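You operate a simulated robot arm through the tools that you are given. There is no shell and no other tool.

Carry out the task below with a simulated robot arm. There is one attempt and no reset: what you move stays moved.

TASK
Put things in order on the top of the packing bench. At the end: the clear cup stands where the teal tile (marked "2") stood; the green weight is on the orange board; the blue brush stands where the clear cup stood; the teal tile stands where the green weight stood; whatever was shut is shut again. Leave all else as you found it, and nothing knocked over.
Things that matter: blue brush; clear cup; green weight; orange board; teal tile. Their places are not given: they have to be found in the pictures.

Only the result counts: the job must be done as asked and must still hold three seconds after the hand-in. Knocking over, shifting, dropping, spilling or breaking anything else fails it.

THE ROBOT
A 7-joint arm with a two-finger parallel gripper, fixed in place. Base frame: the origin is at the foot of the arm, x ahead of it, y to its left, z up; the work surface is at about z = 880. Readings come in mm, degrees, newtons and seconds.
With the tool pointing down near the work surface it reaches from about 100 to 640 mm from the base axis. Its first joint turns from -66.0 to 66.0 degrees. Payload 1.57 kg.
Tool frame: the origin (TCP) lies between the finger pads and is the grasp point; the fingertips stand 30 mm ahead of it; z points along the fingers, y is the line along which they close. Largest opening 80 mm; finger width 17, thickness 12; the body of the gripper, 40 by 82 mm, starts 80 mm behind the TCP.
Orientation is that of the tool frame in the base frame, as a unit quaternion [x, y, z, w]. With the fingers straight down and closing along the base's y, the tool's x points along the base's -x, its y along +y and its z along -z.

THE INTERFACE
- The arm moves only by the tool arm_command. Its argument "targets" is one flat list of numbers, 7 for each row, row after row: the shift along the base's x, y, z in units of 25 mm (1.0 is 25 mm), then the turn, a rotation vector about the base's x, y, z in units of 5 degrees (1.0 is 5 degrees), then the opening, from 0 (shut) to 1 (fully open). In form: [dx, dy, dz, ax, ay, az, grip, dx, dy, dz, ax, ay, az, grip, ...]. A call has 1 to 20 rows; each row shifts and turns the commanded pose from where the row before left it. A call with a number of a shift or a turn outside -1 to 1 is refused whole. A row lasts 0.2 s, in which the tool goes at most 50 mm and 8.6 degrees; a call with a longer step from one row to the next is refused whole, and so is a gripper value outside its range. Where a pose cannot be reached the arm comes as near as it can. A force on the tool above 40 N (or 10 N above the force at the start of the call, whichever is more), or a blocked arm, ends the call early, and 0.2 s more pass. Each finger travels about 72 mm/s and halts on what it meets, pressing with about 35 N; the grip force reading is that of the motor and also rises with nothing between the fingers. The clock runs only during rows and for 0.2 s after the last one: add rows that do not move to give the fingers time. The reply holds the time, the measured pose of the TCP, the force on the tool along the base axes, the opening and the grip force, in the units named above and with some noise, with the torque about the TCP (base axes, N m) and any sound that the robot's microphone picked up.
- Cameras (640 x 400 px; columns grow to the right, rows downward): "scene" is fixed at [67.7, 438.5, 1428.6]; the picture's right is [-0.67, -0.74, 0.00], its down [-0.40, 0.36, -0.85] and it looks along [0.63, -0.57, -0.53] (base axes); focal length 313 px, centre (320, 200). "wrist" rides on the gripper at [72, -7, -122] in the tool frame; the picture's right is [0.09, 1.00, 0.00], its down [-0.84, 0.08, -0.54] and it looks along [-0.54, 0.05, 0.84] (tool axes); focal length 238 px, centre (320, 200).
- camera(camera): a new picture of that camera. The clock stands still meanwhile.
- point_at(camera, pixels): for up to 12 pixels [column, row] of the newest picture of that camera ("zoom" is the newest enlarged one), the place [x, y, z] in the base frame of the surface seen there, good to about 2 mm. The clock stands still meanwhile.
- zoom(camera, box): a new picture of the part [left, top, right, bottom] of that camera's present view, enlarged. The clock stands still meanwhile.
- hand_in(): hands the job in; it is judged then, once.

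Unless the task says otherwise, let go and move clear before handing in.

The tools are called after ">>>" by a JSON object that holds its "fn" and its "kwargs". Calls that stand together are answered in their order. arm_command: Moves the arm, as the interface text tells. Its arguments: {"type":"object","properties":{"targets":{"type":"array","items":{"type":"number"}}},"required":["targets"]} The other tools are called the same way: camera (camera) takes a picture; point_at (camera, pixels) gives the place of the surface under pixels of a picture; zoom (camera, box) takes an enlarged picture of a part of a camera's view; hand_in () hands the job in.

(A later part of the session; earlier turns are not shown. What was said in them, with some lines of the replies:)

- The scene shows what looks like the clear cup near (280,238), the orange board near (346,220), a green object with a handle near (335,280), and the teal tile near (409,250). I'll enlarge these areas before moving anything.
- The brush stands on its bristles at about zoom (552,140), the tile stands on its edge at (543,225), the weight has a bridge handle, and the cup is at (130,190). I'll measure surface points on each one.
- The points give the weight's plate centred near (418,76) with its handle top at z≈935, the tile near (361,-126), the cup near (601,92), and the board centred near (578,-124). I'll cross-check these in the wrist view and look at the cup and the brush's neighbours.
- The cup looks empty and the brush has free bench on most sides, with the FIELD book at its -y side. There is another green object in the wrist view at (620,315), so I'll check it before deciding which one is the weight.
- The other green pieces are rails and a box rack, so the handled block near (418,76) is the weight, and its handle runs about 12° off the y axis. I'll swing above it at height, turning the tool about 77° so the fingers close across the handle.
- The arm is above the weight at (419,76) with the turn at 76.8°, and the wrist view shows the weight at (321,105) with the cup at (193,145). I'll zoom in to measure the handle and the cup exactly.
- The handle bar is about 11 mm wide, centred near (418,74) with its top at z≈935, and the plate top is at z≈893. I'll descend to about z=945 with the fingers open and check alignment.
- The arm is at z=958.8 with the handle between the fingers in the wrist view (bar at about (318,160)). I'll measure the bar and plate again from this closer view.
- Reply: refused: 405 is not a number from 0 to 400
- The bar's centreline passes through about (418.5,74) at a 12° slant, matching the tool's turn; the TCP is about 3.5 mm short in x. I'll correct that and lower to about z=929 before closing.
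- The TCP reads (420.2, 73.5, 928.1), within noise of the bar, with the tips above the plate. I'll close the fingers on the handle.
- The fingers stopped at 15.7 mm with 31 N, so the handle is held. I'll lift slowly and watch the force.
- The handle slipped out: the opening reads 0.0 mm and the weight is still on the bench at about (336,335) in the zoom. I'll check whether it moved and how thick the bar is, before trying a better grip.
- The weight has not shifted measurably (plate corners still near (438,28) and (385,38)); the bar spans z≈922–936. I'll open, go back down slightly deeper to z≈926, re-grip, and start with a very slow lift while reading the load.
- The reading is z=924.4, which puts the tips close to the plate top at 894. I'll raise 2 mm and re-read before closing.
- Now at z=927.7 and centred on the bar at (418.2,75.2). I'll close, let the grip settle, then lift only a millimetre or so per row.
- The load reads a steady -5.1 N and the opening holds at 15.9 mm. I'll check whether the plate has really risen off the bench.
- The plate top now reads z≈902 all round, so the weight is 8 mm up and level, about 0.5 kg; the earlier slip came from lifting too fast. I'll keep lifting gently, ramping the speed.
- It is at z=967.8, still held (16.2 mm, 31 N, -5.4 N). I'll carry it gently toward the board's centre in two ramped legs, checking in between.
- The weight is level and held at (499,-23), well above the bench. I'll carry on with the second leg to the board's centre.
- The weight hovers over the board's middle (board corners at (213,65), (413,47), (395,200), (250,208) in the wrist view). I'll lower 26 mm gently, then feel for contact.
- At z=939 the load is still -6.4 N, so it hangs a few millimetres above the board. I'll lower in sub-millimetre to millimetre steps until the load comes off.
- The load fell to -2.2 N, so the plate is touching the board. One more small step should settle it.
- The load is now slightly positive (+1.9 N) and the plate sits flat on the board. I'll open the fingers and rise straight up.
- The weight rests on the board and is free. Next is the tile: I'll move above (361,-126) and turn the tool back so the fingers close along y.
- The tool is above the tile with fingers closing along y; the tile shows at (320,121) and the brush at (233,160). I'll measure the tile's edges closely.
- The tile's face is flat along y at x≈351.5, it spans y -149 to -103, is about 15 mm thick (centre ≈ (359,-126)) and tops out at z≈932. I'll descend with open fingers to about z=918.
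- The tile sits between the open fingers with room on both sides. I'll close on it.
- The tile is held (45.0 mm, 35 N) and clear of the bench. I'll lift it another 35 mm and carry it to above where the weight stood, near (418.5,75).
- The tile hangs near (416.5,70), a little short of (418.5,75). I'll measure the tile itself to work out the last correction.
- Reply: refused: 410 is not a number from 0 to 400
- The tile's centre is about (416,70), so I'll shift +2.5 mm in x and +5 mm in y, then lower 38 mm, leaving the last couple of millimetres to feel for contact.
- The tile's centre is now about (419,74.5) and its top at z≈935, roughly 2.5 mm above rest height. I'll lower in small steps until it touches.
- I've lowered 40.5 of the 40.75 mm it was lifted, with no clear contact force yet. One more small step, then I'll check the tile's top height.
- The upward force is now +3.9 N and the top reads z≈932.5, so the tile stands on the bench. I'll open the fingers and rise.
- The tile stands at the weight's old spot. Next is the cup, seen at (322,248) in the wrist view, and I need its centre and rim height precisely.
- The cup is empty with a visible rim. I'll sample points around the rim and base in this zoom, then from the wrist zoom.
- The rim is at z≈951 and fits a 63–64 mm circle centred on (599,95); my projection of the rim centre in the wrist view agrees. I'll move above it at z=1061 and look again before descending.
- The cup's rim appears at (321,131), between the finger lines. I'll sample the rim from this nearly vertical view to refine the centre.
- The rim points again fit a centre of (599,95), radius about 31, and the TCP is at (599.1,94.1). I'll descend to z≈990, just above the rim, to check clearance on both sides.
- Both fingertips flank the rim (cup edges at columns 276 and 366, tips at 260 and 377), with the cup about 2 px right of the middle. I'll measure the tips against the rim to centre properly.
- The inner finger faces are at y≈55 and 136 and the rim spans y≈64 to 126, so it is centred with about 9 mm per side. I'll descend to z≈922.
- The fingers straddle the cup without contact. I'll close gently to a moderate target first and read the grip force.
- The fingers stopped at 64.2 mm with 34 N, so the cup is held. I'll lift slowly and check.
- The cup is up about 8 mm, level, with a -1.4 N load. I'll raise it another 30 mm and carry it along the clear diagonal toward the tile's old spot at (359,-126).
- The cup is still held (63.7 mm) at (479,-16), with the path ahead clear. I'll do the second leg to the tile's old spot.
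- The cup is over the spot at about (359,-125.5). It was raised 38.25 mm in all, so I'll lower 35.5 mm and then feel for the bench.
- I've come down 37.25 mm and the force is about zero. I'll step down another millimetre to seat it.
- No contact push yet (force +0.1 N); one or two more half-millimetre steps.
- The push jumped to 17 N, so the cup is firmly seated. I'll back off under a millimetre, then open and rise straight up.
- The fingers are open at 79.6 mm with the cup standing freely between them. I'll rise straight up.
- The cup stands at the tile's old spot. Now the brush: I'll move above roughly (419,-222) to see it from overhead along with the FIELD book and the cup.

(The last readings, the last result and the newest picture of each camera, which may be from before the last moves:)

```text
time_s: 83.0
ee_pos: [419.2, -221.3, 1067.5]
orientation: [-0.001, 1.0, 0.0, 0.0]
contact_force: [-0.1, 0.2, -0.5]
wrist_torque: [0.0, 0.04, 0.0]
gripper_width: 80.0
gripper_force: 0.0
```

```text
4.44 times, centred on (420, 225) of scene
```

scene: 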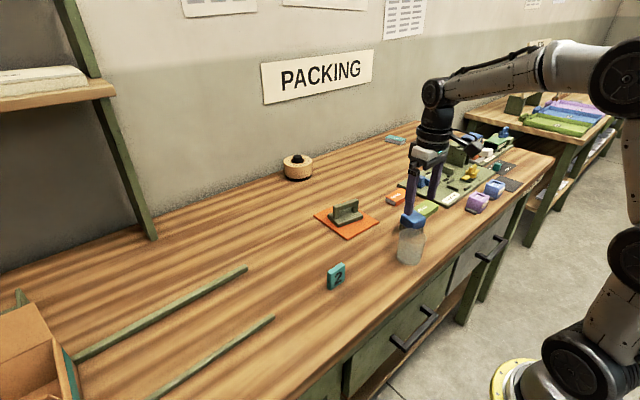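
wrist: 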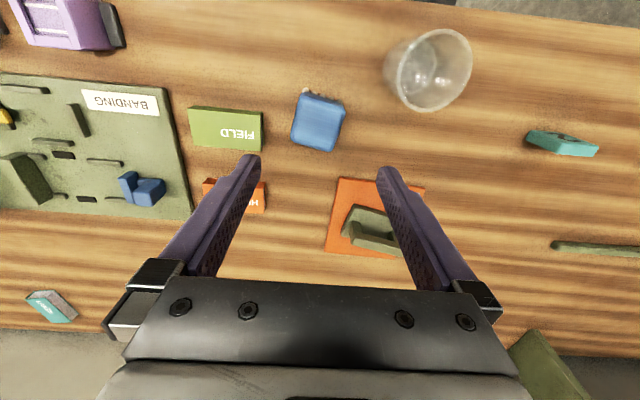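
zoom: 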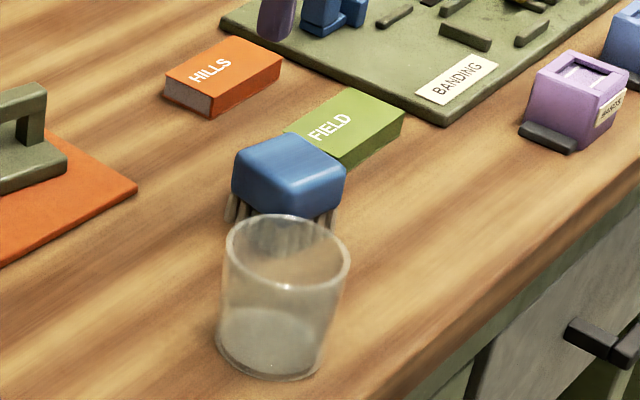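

From overhead the brush's blue block is at (318,122), with the book's edge at column 263 and the cup at (430,70). I'll measure the block, bristles and neighbours.

>>> {"fn": "zoom", "kwargs": {"camera": "wrist", "box": [240, 75, 400, 175]}}

>>> {"fn": "point_at", "kwargs": {"camera": "wrist", "pixels": [[302, 97], [342, 105], [294, 138], [329, 148], [320, 100], [336, 127], [312, 144], [297, 118], [318, 122], [308, 91], [262, 112], [262, 148]]}}

>>> {"fn": "point_at", "kwargs": {"camera": "zoom", "pixels": [[255, 100], [400, 125], [222, 245], [350, 290], [320, 88], [380, 215], [285, 275], [232, 175], [270, 65], [300, 72], [90, 150], [90, 290]]}}

```text
4.00 times, centred on (320, 125) of wrist
```

zoom: 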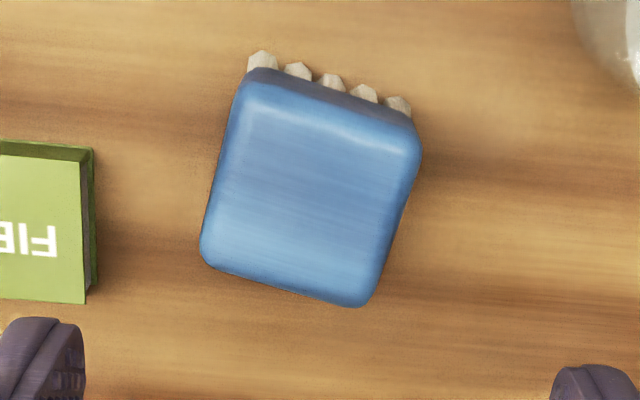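

```text
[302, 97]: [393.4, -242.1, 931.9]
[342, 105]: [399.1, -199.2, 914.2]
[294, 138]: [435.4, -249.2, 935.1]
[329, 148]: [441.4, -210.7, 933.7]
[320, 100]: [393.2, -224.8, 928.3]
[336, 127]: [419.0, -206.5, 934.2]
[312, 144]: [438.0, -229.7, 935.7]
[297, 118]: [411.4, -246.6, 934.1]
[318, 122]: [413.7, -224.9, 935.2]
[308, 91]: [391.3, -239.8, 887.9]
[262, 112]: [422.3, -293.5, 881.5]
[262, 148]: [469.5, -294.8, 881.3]
```

```text
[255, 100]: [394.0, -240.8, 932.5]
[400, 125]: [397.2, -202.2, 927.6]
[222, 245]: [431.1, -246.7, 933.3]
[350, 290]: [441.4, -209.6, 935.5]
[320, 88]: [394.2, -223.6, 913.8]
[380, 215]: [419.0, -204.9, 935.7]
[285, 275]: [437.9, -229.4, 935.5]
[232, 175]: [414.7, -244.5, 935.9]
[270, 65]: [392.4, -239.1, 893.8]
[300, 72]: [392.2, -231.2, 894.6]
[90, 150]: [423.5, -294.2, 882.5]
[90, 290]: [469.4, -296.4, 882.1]
```

The brush block is about 45 mm square, centred near (417.7,-225.5), turned about -10°, top at z≈935; the book's edge is at y≈-294, leaving about 17 mm outside the finger. I'll turn -10°, centre, and descend partway to check.

>>> {"fn": "arm_command", "kwargs": {"targets": [-0.03, -0.08, 0, 0, 0, -1, 1, -0.03, -0.08, 0, 0, 0, -1, 1, 0, 0, -0.8, 0, 0, 0, 1, 0, 0, -0.8, 0, 0, 0, 1, 0, 0, -0.8, 0, 0, 0, 1, 0, 0, -0.6, 0, 0, 0, 1, 0, 0, 0, 0, 0, 0, 1, 0, 0, 0, 0, 0, 0, 1]}}

>>> {"fn": "camera", "kwargs": {"camera": "wrist"}}

>>> {"fn": "zoom", "kwargs": {"camera": "wrist", "box": [230, 80, 410, 200]}}

```text
time_s: 84.8
ee_pos: [417.4, -224.8, 993.7]
orientation: [0.087, 0.996, 0.0, 0.0]
contact_force: [-0.8, -0.3, -0.3]
wrist_torque: [-0.01, 0.0, 0.0]
gripper_width: 80.2
gripper_force: 0.1
```

```text
taken
```

wrist: 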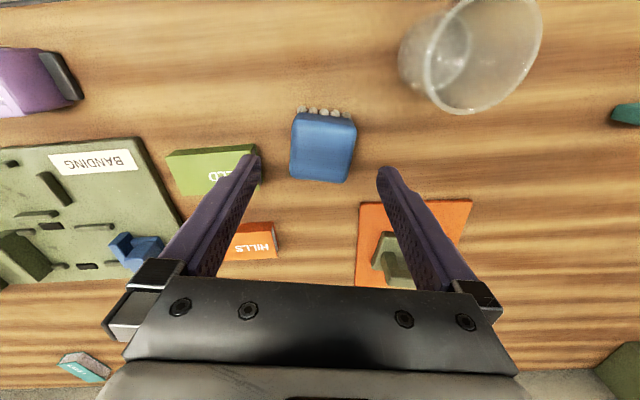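

```text
3.33 times, centred on (320, 140) of wrist
```

zoom: 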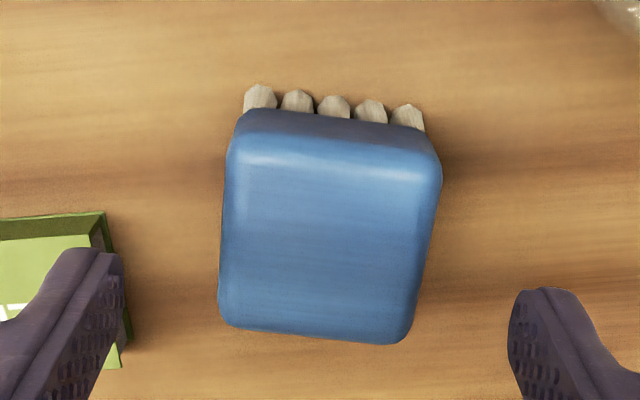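

The block is aligned with the fingers (both slope about 5–7° in the image). I'll measure the finger faces against the block's sides for centring.

>>> {"fn": "point_at", "kwargs": {"camera": "zoom", "pixels": [[105, 285], [120, 280], [515, 320], [530, 300], [230, 200], [432, 220], [224, 300], [412, 310], [330, 220], [320, 330], [340, 150], [330, 105]]}}

>>> {"fn": "zoom", "kwargs": {"camera": "scene", "box": [370, 170, 470, 270]}}

```text
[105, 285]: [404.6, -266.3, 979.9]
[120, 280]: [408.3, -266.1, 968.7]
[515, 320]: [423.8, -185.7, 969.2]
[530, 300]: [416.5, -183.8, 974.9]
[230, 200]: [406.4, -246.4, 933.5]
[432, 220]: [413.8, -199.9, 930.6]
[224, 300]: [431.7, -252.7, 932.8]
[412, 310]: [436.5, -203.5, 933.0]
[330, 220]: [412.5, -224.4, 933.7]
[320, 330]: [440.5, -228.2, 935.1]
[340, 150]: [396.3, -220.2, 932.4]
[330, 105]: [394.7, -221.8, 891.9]
```

```text
4.00 times, centred on (420, 220) of scene
```

zoom: 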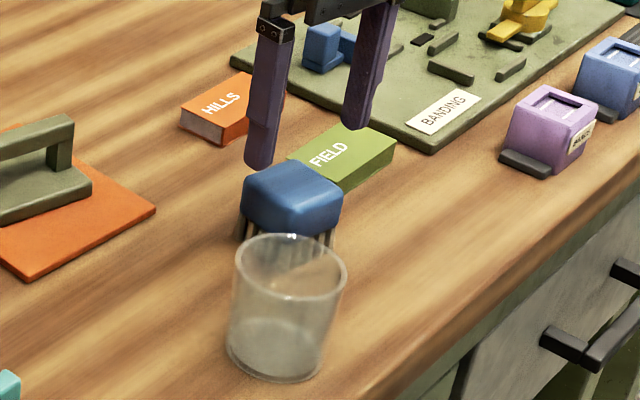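

The faces are centred on (416,-226) and the block on (418,-225.5), giving about 16 mm per side. I'll descend to z≈925 to grip the block above the bristles.

>>> {"fn": "arm_command", "kwargs": {"targets": [0, 0, -0.5, 0, 0, 0, 1, 0, 0, -0.6, 0, 0, 0, 1, 0, 0, -0.6, 0, 0, 0, 1, 0, 0, -0.6, 0, 0, 0, 1, 0, 0, -0.43, 0, 0, 0, 1, 0, 0, 0, 0, 0, 0, 1, 0, 0, 0, 0, 0, 0, 1]}}

>>> {"fn": "camera", "kwargs": {"camera": "wrist"}}

>>> {"fn": "zoom", "kwargs": {"camera": "scene", "box": [370, 170, 470, 270]}}

```text
time_s: 86.4
ee_pos: [418.2, -227.2, 926.4]
orientation: [0.087, 0.996, 0.001, 0.001]
contact_force: [0.3, -0.3, 0.6]
wrist_torque: [0.01, -0.05, 0.01]
gripper_width: 79.8
gripper_force: 0.1
```

```text
taken
```

wrist: 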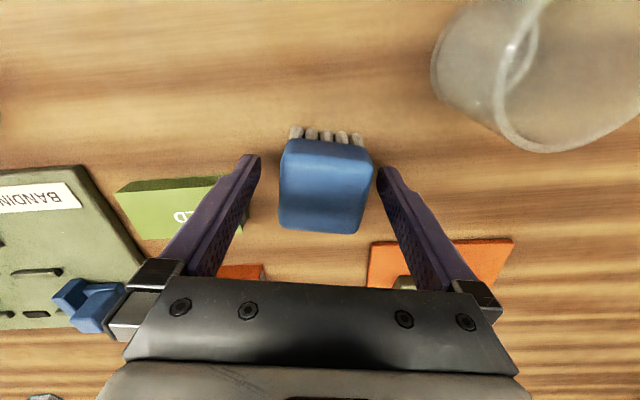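

```text
4.00 times, centred on (420, 220) of scene
```

zoom: 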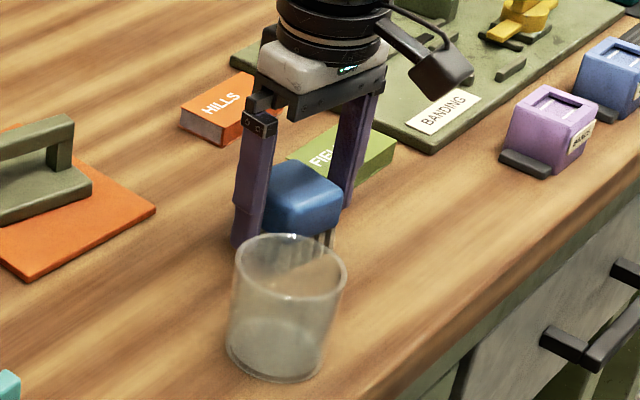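

The block sits between the fingers and nothing else is touched. I'll close on it.

>>> {"fn": "arm_command", "kwargs": {"targets": [0, 0, 0, 0, 0, 0, 0.7, 0, 0, 0, 0, 0, 0, 0.5, 0, 0, 0, 0, 0, 0, 0.3, 0, 0, 0, 0, 0, 0, 0.3, 0, 0, 0, 0, 0, 0, 0.3]}}

>>> {"fn": "arm_command", "kwargs": {"targets": [0, 0, 0.03, 0, 0, 0, 0.3, 0, 0, 0.04, 0, 0, 0, 0.3, 0, 0, 0.06, 0, 0, 0, 0.3, 0, 0, 0.08, 0, 0, 0, 0.3, 0, 0, 0.08, 0, 0, 0, 0.3, 0, 0, 0.04, 0, 0, 0, 0.3]}}

>>> {"fn": "camera", "kwargs": {"camera": "wrist"}}

>>> {"fn": "zoom", "kwargs": {"camera": "scene", "box": [370, 170, 470, 270]}}

```text
time_s: 87.6
ee_pos: [417.7, -226.8, 924.9]
orientation: [0.087, 0.996, -0.001, 0.0]
contact_force: [0.6, 0.2, 0.1]
wrist_torque: [0.0, 0.01, -0.01]
gripper_width: 51.2
gripper_force: 34.9
```

```text
time_s: 89.0
ee_pos: [418.9, -226.7, 933.7]
orientation: [0.086, 0.996, 0.0, 0.001]
contact_force: [-0.1, 0.8, 0.0]
wrist_torque: [-0.02, 0.0, -0.02]
gripper_width: 51.2
gripper_force: 34.8
```

```text
taken
```

wrist: 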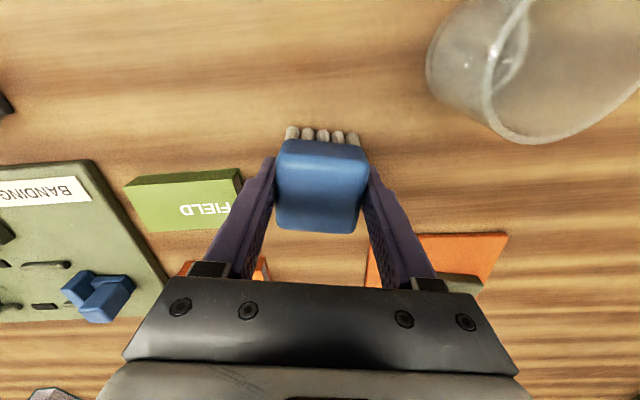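

```text
4.00 times, centred on (420, 220) of scene
```

zoom: 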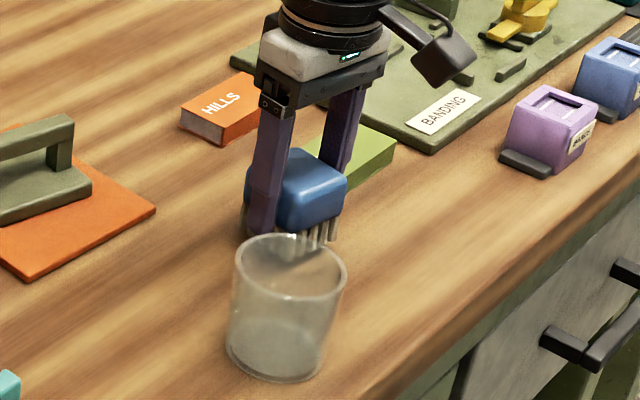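

The grip stopped at 51.2 mm with 35 N, and the bristles look clear of the bench. I'll confirm the block rose with the fingers.

>>> {"fn": "point_at", "kwargs": {"camera": "wrist", "pixels": [[280, 160], [364, 168], [322, 185], [320, 228], [325, 145], [285, 222], [355, 228], [350, 136]]}}

```text
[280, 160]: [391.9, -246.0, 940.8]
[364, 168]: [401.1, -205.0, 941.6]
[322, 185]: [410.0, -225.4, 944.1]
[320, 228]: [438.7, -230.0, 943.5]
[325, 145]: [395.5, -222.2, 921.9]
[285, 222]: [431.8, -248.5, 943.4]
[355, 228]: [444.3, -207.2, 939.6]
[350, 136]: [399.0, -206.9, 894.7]
```

The block's top is now z≈944, up 8 mm, and its centre matches the TCP. I'll raise it another 80 mm so it clears the cup and the weight's handle.

>>> {"fn": "arm_command", "kwargs": {"targets": [0, 0, 0.1, 0, 0, 0, 0.3, 0, 0, 0.2, 0, 0, 0, 0.3, 0, 0, 0.3, 0, 0, 0, 0.3, 0, 0, 0.4, 0, 0, 0, 0.3, 0, 0, 0.4, 0, 0, 0, 0.3, 0, 0, 0.4, 0, 0, 0, 0.3, 0, 0, 0.4, 0, 0, 0, 0.3, 0, 0, 0.4, 0, 0, 0, 0.3, 0, 0, 0.3, 0, 0, 0, 0.3, 0, 0, 0.2, 0, 0, 0, 0.3, 0, 0, 0.1, 0, 0, 0, 0.3, 0, 0, 0, 0, 0, 0, 0.3]}}

>>> {"fn": "camera", "kwargs": {"camera": "scene"}}

```text
time_s: 91.6
ee_pos: [418.4, -225.6, 1013.7]
orientation: [0.086, 0.996, 0.001, 0.0]
contact_force: [-0.2, 0.3, -0.7]
wrist_torque: [-0.02, 0.0, 0.0]
gripper_width: 51.4
gripper_force: 35.2
```

```text
taken
```

scene: 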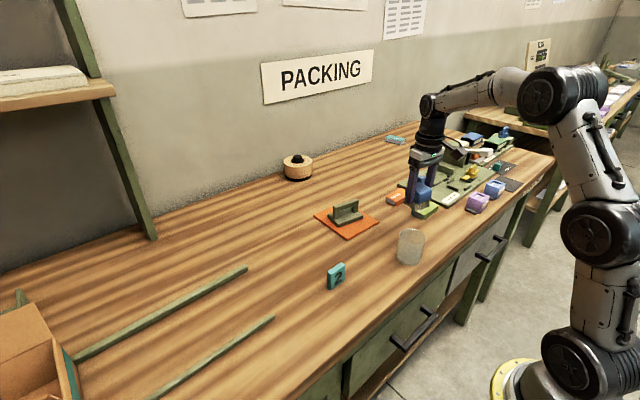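

The brush is held at z=1013.7, well above everything nearby. I'll carry it toward the cup's old place at (599,95), first leg.

>>> {"fn": "arm_command", "kwargs": {"targets": [0.0532, 0.0947, 0, 0, 0, 0, 0.3, 0.1063, 0.1894, 0, 0, 0, 0, 0.3, 0.1595, 0.284, 0, 0, 0, 0, 0.3, 0.2127, 0.3787, 0, 0, 0, 0, 0.3, 0.2127, 0.3787, 0, 0, 0, 0, 0.3, 0.2127, 0.3787, 0, 0, 0, 0, 0.3, 0.2127, 0.3787, 0, 0, 0, 0, 0.3, 0.2127, 0.3787, 0, 0, 0, 0, 0.3, 0.2127, 0.3787, 0, 0, 0, 0, 0.3, 0.2127, 0.3787, 0, 0, 0, 0, 0.3, 0.2127, 0.3787, 0, 0, 0, 0, 0.3, 0.2127, 0.3787, 0, 0, 0, 0, 0.3, 0.2127, 0.3787, 0, 0, 0, 0, 0.3, 0.2127, 0.3787, 0, 0, 0, 0, 0.3, 0.2127, 0.3787, 0, 0, 0, 0, 0.3, 0.2127, 0.3787, 0, 0, 0, 0, 0.3, 0.2127, 0.3787, 0, 0, 0, 0, 0.3, 0.1595, 0.284, 0, 0, 0, 0, 0.3, 0.1063, 0.1894, 0, 0, 0, 0, 0.3, 0.0532, 0.0947, 0, 0, 0, 0, 0.3]}}

>>> {"fn": "camera", "kwargs": {"camera": "scene"}}

```text
time_s: 95.8
ee_pos: [508.4, -63.7, 1012.5]
orientation: [0.085, 0.996, -0.001, 0.0]
contact_force: [0.0, 0.1, -0.6]
wrist_torque: [0.02, 0.03, -0.03]
gripper_width: 51.2
gripper_force: 35.3
```

```text
taken
```

scene: 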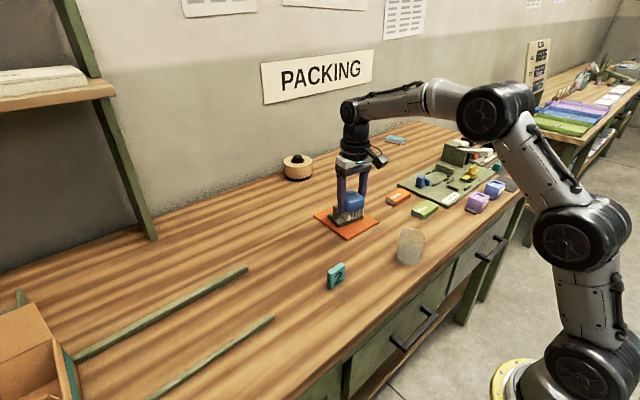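

The brush is halfway at (508,-64) and still firmly held (51.2 mm). I'll run the second leg.

>>> {"fn": "arm_command", "kwargs": {"targets": [0.0532, 0.0947, 0, 0, 0, 0, 0.3, 0.1063, 0.1894, 0, 0, 0, 0, 0.3, 0.1595, 0.284, 0, 0, 0, 0, 0.3, 0.2127, 0.3787, 0, 0, 0, 0, 0.3, 0.2127, 0.3787, 0, 0, 0, 0, 0.3, 0.2127, 0.3787, 0, 0, 0, 0, 0.3, 0.2127, 0.3787, 0, 0, 0, 0, 0.3, 0.2127, 0.3787, 0, 0, 0, 0, 0.3, 0.2127, 0.3787, 0, 0, 0, 0, 0.3, 0.2127, 0.3787, 0, 0, 0, 0, 0.3, 0.2127, 0.3787, 0, 0, 0, 0, 0.3, 0.2127, 0.3787, 0, 0, 0, 0, 0.3, 0.2127, 0.3787, 0, 0, 0, 0, 0.3, 0.2127, 0.3787, 0, 0, 0, 0, 0.3, 0.2127, 0.3787, 0, 0, 0, 0, 0.3, 0.2127, 0.3787, 0, 0, 0, 0, 0.3, 0.2127, 0.3787, 0, 0, 0, 0, 0.3, 0.1595, 0.284, 0, 0, 0, 0, 0.3, 0.1063, 0.1894, 0, 0, 0, 0, 0.3, 0.0532, 0.0947, 0, 0, 0, 0, 0.3]}}

>>> {"fn": "camera", "kwargs": {"camera": "wrist"}}

>>> {"fn": "zoom", "kwargs": {"camera": "scene", "box": [230, 150, 360, 270]}}

>>> {"fn": "point_at", "kwargs": {"camera": "wrist", "pixels": [[280, 160], [364, 168], [322, 185], [320, 228], [325, 145], [285, 222], [355, 228], [350, 136]]}}

```text
time_s: 100.0
ee_pos: [597.8, 97.5, 1012.7]
orientation: [0.086, 0.996, 0.0, -0.001]
contact_force: [-1.1, 0.8, -0.9]
wrist_torque: [0.01, 0.02, 0.0]
gripper_width: 51.3
gripper_force: 35.3
```

```text
taken
```

wrist: 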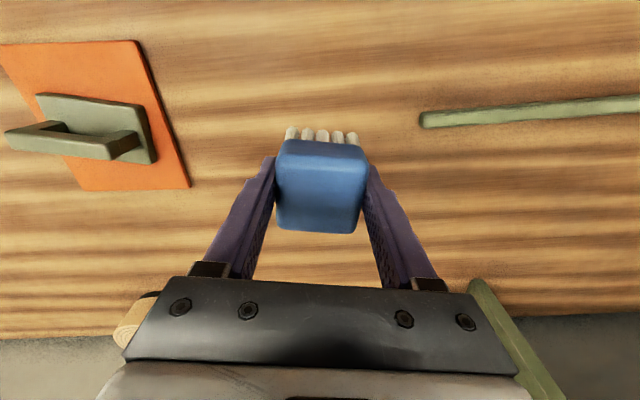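

```text
3.33 times, centred on (295, 210) of scene
```

zoom: 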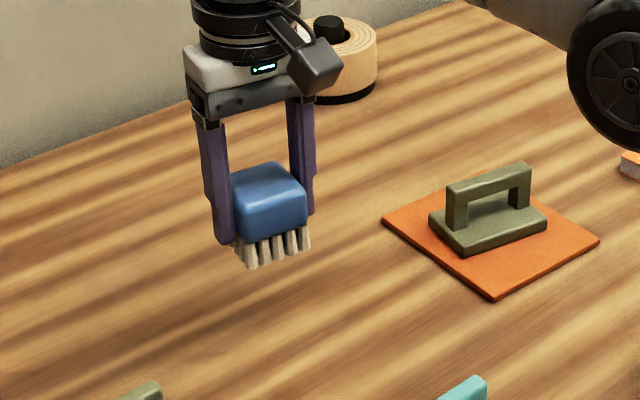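

```text
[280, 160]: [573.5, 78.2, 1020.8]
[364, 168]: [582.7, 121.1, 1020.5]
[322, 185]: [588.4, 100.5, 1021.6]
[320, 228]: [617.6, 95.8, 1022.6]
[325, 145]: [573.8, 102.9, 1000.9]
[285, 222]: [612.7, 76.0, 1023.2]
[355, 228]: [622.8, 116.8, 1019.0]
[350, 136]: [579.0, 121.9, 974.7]
```

The brush's centre reads about (598.7,98), so I'll nudge -2.5 mm in y. It was raised 88.25 mm, so I'll lower 85 mm and then feel for the bench.

>>> {"fn": "arm_command", "kwargs": {"targets": [0.02, -0.1, -0.1, 0, 0, 0, 0.3, 0, 0, -0.2, 0, 0, 0, 0.3, 0, 0, -0.3, 0, 0, 0, 0.3, 0, 0, -0.4, 0, 0, 0, 0.3, 0, 0, -0.4, 0, 0, 0, 0.3, 0, 0, -0.4, 0, 0, 0, 0.3, 0, 0, -0.4, 0, 0, 0, 0.3, 0, 0, -0.4, 0, 0, 0, 0.3, 0, 0, -0.3, 0, 0, 0, 0.3, 0, 0, -0.25, 0, 0, 0, 0.3, 0, 0, -0.15, 0, 0, 0, 0.3, 0, 0, -0.1, 0, 0, 0, 0.3, 0, 0, 0, 0, 0, 0, 0.3]}}

>>> {"fn": "camera", "kwargs": {"camera": "wrist"}}

>>> {"fn": "zoom", "kwargs": {"camera": "scene", "box": [240, 180, 330, 270]}}

>>> {"fn": "point_at", "kwargs": {"camera": "wrist", "pixels": [[278, 165], [366, 172], [276, 215], [358, 226], [320, 228], [325, 150], [322, 190], [275, 190], [364, 195]]}}

```text
time_s: 102.8
ee_pos: [598.1, 95.1, 928.2]
orientation: [0.086, 0.996, 0.0, 0.001]
contact_force: [-0.5, -0.7, -0.1]
wrist_torque: [-0.01, 0.02, -0.01]
gripper_width: 51.2
gripper_force: 34.9
```

```text
taken
```

wrist: 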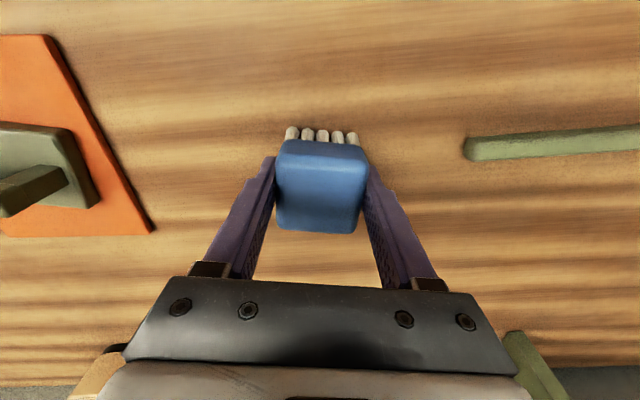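

```text
4.44 times, centred on (285, 225) of scene
```

zoom: 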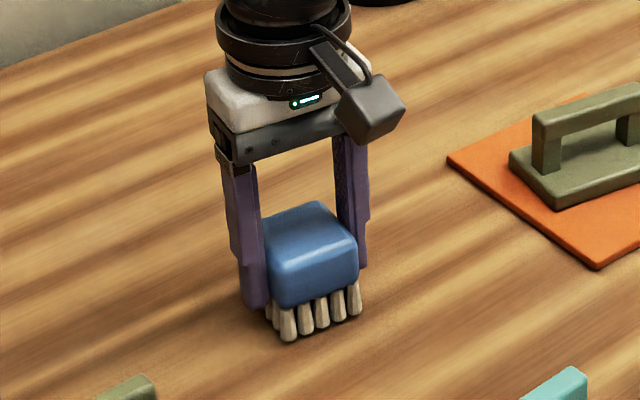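

```text
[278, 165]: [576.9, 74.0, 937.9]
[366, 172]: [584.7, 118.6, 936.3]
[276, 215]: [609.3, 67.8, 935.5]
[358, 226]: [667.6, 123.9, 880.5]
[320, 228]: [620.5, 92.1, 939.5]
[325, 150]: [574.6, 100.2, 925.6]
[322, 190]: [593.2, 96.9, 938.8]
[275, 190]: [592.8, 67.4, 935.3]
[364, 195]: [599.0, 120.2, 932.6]
```

The brush is centred at about (598,94.5) with its top near z=939, roughly 3 mm above rest. I'll lower in small steps until contact.

>>> {"fn": "arm_command", "kwargs": {"targets": [0, 0, -0.05, 0, 0, 0, 0.3, 0, 0, -0.04, 0, 0, 0, 0.3, 0, 0, 0, 0, 0, 0, 0.3]}}

>>> {"fn": "arm_command", "kwargs": {"targets": [0, 0, -0.02, 0, 0, 0, 0.3, 0, 0, 0, 0, 0, 0, 0.3]}}

>>> {"fn": "arm_command", "kwargs": {"targets": [0, 0, -0.02, 0, 0, 0, 0.3, 0, 0, 0, 0, 0, 0, 0.3]}}

```text
time_s: 103.6
ee_pos: [600.5, 94.6, 926.6]
orientation: [0.087, 0.996, 0.0, 0.0]
contact_force: [0.8, 0.1, 0.0]
wrist_torque: [0.0, 0.04, -0.03]
gripper_width: 51.3
gripper_force: 35.2
```

```text
time_s: 104.2
ee_pos: [600.1, 95.9, 926.4]
orientation: [0.086, 0.996, 0.0, 0.0]
contact_force: [-0.9, 0.1, -0.7]
wrist_torque: [-0.02, 0.01, 0.01]
gripper_width: 50.9
gripper_force: 35.0
```

```text
time_s: 104.8
ee_pos: [599.6, 94.9, 924.7]
orientation: [0.086, 0.996, -0.001, 0.0]
contact_force: [0.7, -1.0, -0.7]
wrist_torque: [-0.01, 0.03, -0.02]
gripper_width: 51.3
gripper_force: 34.7
```

No contact yet (force still about -0.7 N). I'll continue with half-millimetre steps, one call at a time.

>>> {"fn": "arm_command", "kwargs": {"targets": [0, 0, -0.02, 0, 0, 0, 0.3, 0, 0, 0, 0, 0, 0, 0.3]}}

```text
time_s: 105.4
ee_pos: [599.3, 93.8, 924.7]
orientation: [0.087, 0.996, -0.001, 0.0]
contact_force: [0.3, -0.1, 0.3]
wrist_torque: [-0.02, 0.02, -0.01]
gripper_width: 51.2
gripper_force: 35.1
```

Still near zero at +0.3 N; another half-millimetre.

>>> {"fn": "arm_command", "kwargs": {"targets": [0, 0, -0.02, 0, 0, 0, 0.3, 0, 0, 0, 0, 0, 0, 0.3]}}

```text
time_s: 106.0
ee_pos: [599.5, 94.4, 924.6]
orientation: [0.087, 0.996, 0.001, 0.0]
contact_force: [0.8, -0.2, -0.7]
wrist_torque: [0.01, 0.0, -0.04]
gripper_width: 51.1
gripper_force: 34.6
```

>>> {"fn": "arm_command", "kwargs": {"targets": [0, 0, -0.02, 0, 0, 0, 0.3, 0, 0, 0, 0, 0, 0, 0.3]}}

>>> {"fn": "zoom", "kwargs": {"camera": "scene", "box": [260, 210, 310, 260]}}

```text
time_s: 106.6
ee_pos: [599.3, 94.9, 924.5]
orientation: [0.086, 0.996, 0.0, 0.0]
contact_force: [-1.1, -0.1, 2.3]
wrist_torque: [-0.02, 0.07, 0.03]
gripper_width: 51.6
gripper_force: 34.6
```

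```text
8.00 times, centred on (285, 235) of scene
```

zoom: 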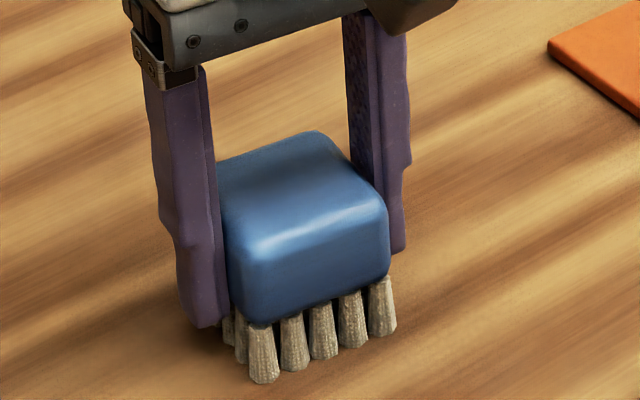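

The force turned to +2.3 N and the bristles are on the bench. I'll open the fingers and then rise.

>>> {"fn": "arm_command", "kwargs": {"targets": [0, 0, 0, 0, 0, 0, 0.7, 0, 0, 0, 0, 0, 0, 0.85, 0, 0, 0, 0, 0, 0, 1, 0, 0, 0, 0, 0, 0, 1]}}

>>> {"fn": "arm_command", "kwargs": {"targets": [0, 0, 0.2, 0, 0, 0, 1, 0, 0, 0.4, 0, 0, 0, 1, 0, 0, 0.7, 0, 0, 0, 1, 0, 0, 1, 0, 0, 0, 1, 0, 0, 1, 0, 0, 0, 1, 0, 0, 1, 0, 0, 0, 1, 0, 0, 1, 0, 0, 0, 1, 0, 0, 0.6, 0, 0, 0, 1, 0, 0, 0, 0, 0, 0, 1]}}

>>> {"fn": "camera", "kwargs": {"camera": "wrist"}}

>>> {"fn": "camera", "kwargs": {"camera": "scene"}}

```text
time_s: 107.6
ee_pos: [599.7, 94.8, 923.8]
orientation: [0.086, 0.996, 0.0, 0.0]
contact_force: [0.3, -0.5, 0.3]
wrist_torque: [0.05, 0.02, 0.04]
gripper_width: 80.0
gripper_force: 0.0
```

```text
time_s: 109.6
ee_pos: [597.8, 95.4, 1070.5]
orientation: [0.086, 0.996, 0.0, -0.001]
contact_force: [0.2, -1.0, -0.3]
wrist_torque: [0.0, 0.01, -0.01]
gripper_width: 80.0
gripper_force: 0.1
```

```text
taken
```

wrist: 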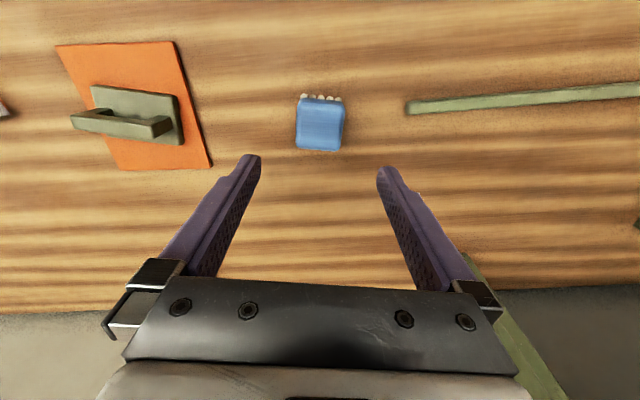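

```text
taken
```

scene: 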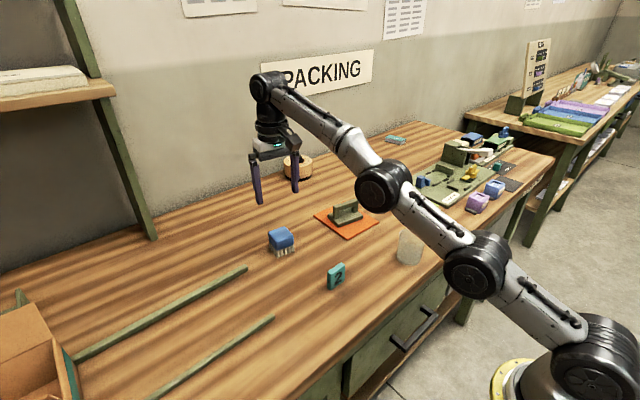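

All four objects look in place, with the brush on its bristles at (281,240) in the scene. I'll return the arm high toward its starting pose and then verify every position.

>>> {"fn": "arm_command", "kwargs": {"targets": [0, 0, 0.6, 0, 0, 0, 1, 0, 0, 0.9, 0, 0, 0, 1, 0, 0, 0.8, 0, 0, 0, 1, -0.68, -0.675, 0, 0, 0, 0.125, 1, -0.68, -0.675, 0, 0, 0, 0.125, 1, -0.68, -0.675, 0, 0, 0, 0.125, 1, -0.68, -0.675, 0, 0, 0, 0.125, 1, -0.68, -0.675, 0, 0, 0, 0.125, 1, -0.68, -0.675, 0, 0, 0, 0.125, 1, -0.68, -0.675, 0, 0, 0, 0.125, 1, -0.68, -0.675, 0, 0, 0, 0.125, 1, -0.68, -0.675, 0, 0, 0, 0.125, 1, -0.68, -0.675, 0, 0, 0, 0.125, 1, -0.68, -0.675, 0, 0, 0, 0.125, 1, -0.68, -0.675, 0, 0, 0, 0.125, 1, -0.68, -0.675, 0, 0, 0, 0.125, 1, -0.68, -0.675, 0, 0, 0, 0.125, 1, -0.68, -0.675, 0, 0, 0, 0.125, 1, -0.68, -0.675, 0, 0, 0, 0.125, 1, 0, 0, 0, 0, 0, 0, 1]}}

>>> {"fn": "camera", "kwargs": {"camera": "wrist"}}

>>> {"fn": "camera", "kwargs": {"camera": "scene"}}

>>> {"fn": "zoom", "kwargs": {"camera": "scene", "box": [240, 180, 440, 305]}}

```text
time_s: 113.8
ee_pos: [303.8, -181.7, 1115.9]
orientation: [0.0, 1.0, 0.001, 0.0]
contact_force: [0.2, -0.3, 0.4]
wrist_torque: [0.01, -0.02, 0.01]
gripper_width: 80.3
gripper_force: 0.0
out of reach, approached as far as the arm can: row 1, 2, 3
```

```text
taken
```

wrist: 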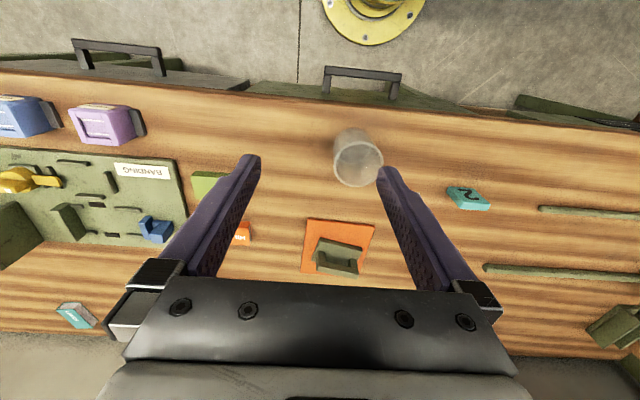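

```text
taken
```

scene: 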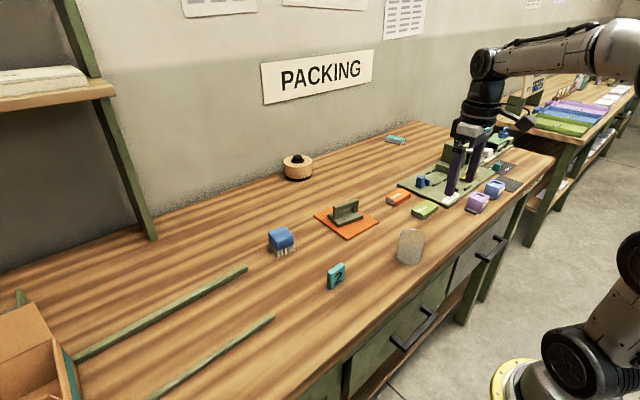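

```text
3.20 times, centred on (340, 242) of scene
```

zoom: 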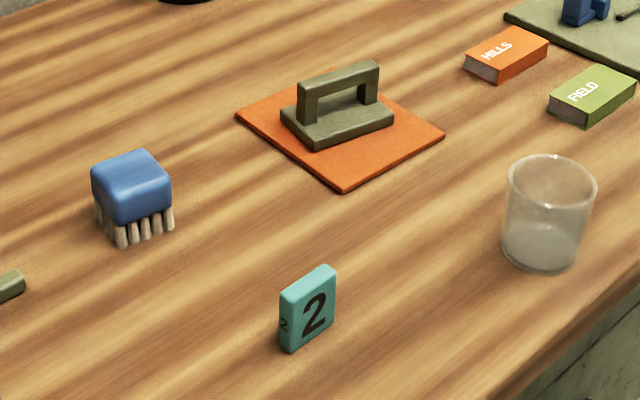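

The board's corners in the zoom match the start ((237,117), (343,188), (443,135)) and the books are unmoved. I'll measure the final positions of the cup, tile and brush.

>>> {"fn": "point_at", "kwargs": {"camera": "zoom", "pixels": [[510, 185], [593, 190], [545, 207], [540, 270], [504, 245], [283, 305], [330, 270], [300, 285], [310, 320], [130, 175], [95, 190], [168, 190]]}}

>>> {"fn": "zoom", "kwargs": {"camera": "wrist", "box": [310, 110, 410, 200]}}

>>> {"fn": "zoom", "kwargs": {"camera": "scene", "box": [380, 120, 540, 220]}}

```text
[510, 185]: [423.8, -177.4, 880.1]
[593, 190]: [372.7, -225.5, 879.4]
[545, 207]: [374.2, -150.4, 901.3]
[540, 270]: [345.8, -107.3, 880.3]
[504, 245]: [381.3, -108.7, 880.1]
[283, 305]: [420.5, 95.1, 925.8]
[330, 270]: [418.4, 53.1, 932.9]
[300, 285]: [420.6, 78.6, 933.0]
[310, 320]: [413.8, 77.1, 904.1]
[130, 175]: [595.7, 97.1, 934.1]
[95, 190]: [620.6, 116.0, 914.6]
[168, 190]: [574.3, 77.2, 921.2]
```

```text
4.44 times, centred on (360, 155) of wrist
```

zoom: 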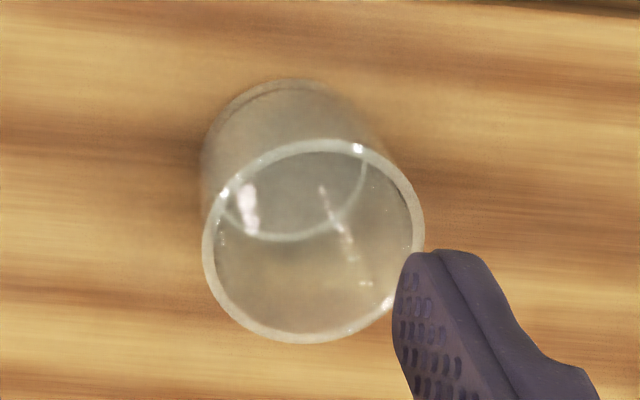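

```text
4.00 times, centred on (460, 170) of scene
```

zoom: 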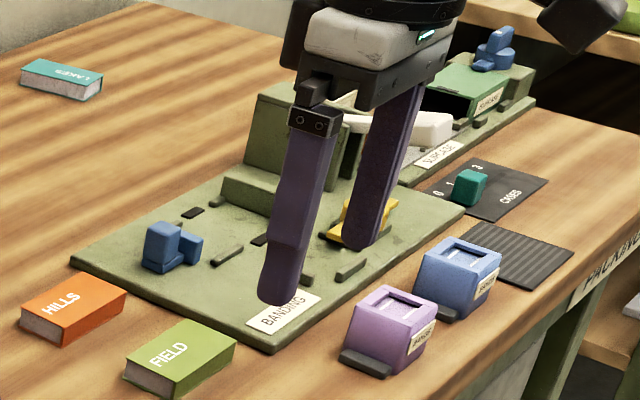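

The tile is centred near (419,74) and standing, and the brush is near (598,96). I'll measure the cup's rim from the wrist view to confirm its centre.

>>> {"fn": "point_at", "kwargs": {"camera": "wrist", "pixels": [[334.8, 165], [382, 162], [359, 143], [357.8, 185.5], [341, 148], [376, 148], [341, 180], [374, 180], [335.5, 160], [350, 128], [340, 133], [366, 133]]}}

>>> {"fn": "zoom", "kwargs": {"camera": "wrist", "box": [310, 110, 410, 200]}}

>>> {"fn": "zoom", "kwargs": {"camera": "scene", "box": [320, 190, 440, 300]}}

```text
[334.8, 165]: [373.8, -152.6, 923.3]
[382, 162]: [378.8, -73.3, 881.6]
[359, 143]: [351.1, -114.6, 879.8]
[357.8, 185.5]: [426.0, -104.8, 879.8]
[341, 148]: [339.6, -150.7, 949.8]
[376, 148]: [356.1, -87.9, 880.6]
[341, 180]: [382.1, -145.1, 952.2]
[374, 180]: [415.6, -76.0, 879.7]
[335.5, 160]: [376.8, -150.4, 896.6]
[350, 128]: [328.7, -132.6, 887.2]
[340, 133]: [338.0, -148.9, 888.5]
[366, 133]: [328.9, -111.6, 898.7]
```

```text
4.44 times, centred on (360, 155) of wrist
```

zoom: 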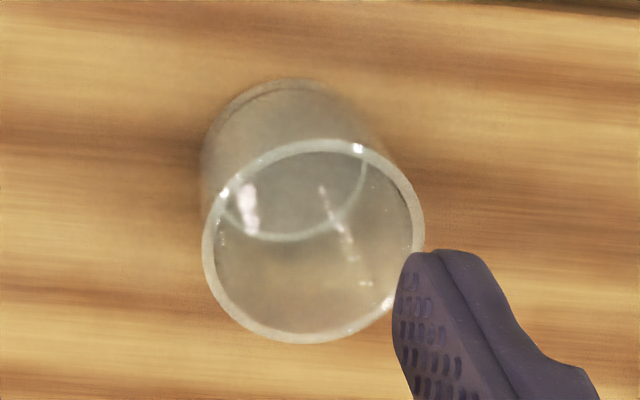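

```text
3.64 times, centred on (380, 245) of scene
```

zoom: 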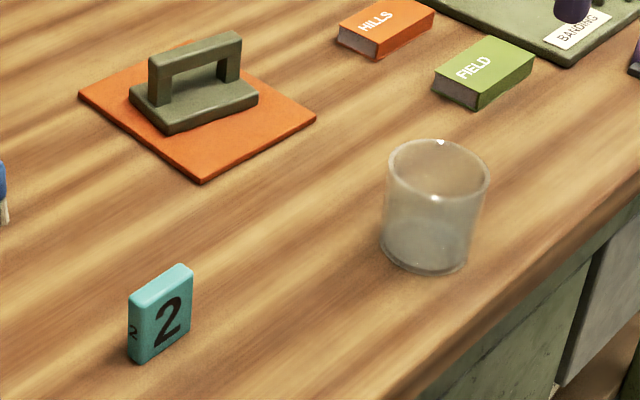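

The cup's rim and wall points fit a centre of (359,-125.5), which matches the tile's old spot. The tile, brush and weight are standing where asked, nothing was opened, and the arm is clear, so I'm handing in.

>>> {"fn": "hand_in", "kwargs": {}}

```text
The job is handed in.
```

The job is handed in, and everything was in its place when I last measured it. No verdict came back with the hand-in.

| Object | Where it should be | Where it ended up (x, y in mm) |
|---|---|---|
| Clear cup | Where the teal tile stood, (359, -126) | (359, -125.5), upright |
| Green weight | On the orange board | Flat near the board's centre, (579, -124) |
| Blue brush | Where the clear cup stood, (599, 95) | About (598, 95), on its bristles |
| Teal tile | Where the green weight stood, (418.5, 75) | (419, 74.5), standing |

- **Slip:** the weight slipped out of the fingers on the first lift, but stayed on the bench without moving. I gripped it again and lifted slowly, and it held.
- **Everything else:** the orange board and the two books beside the brush look unmoved in the pictures. I opened nothing, so nothing needed shutting.
- **Arm:** it is clear of the bench, with the gripper open.
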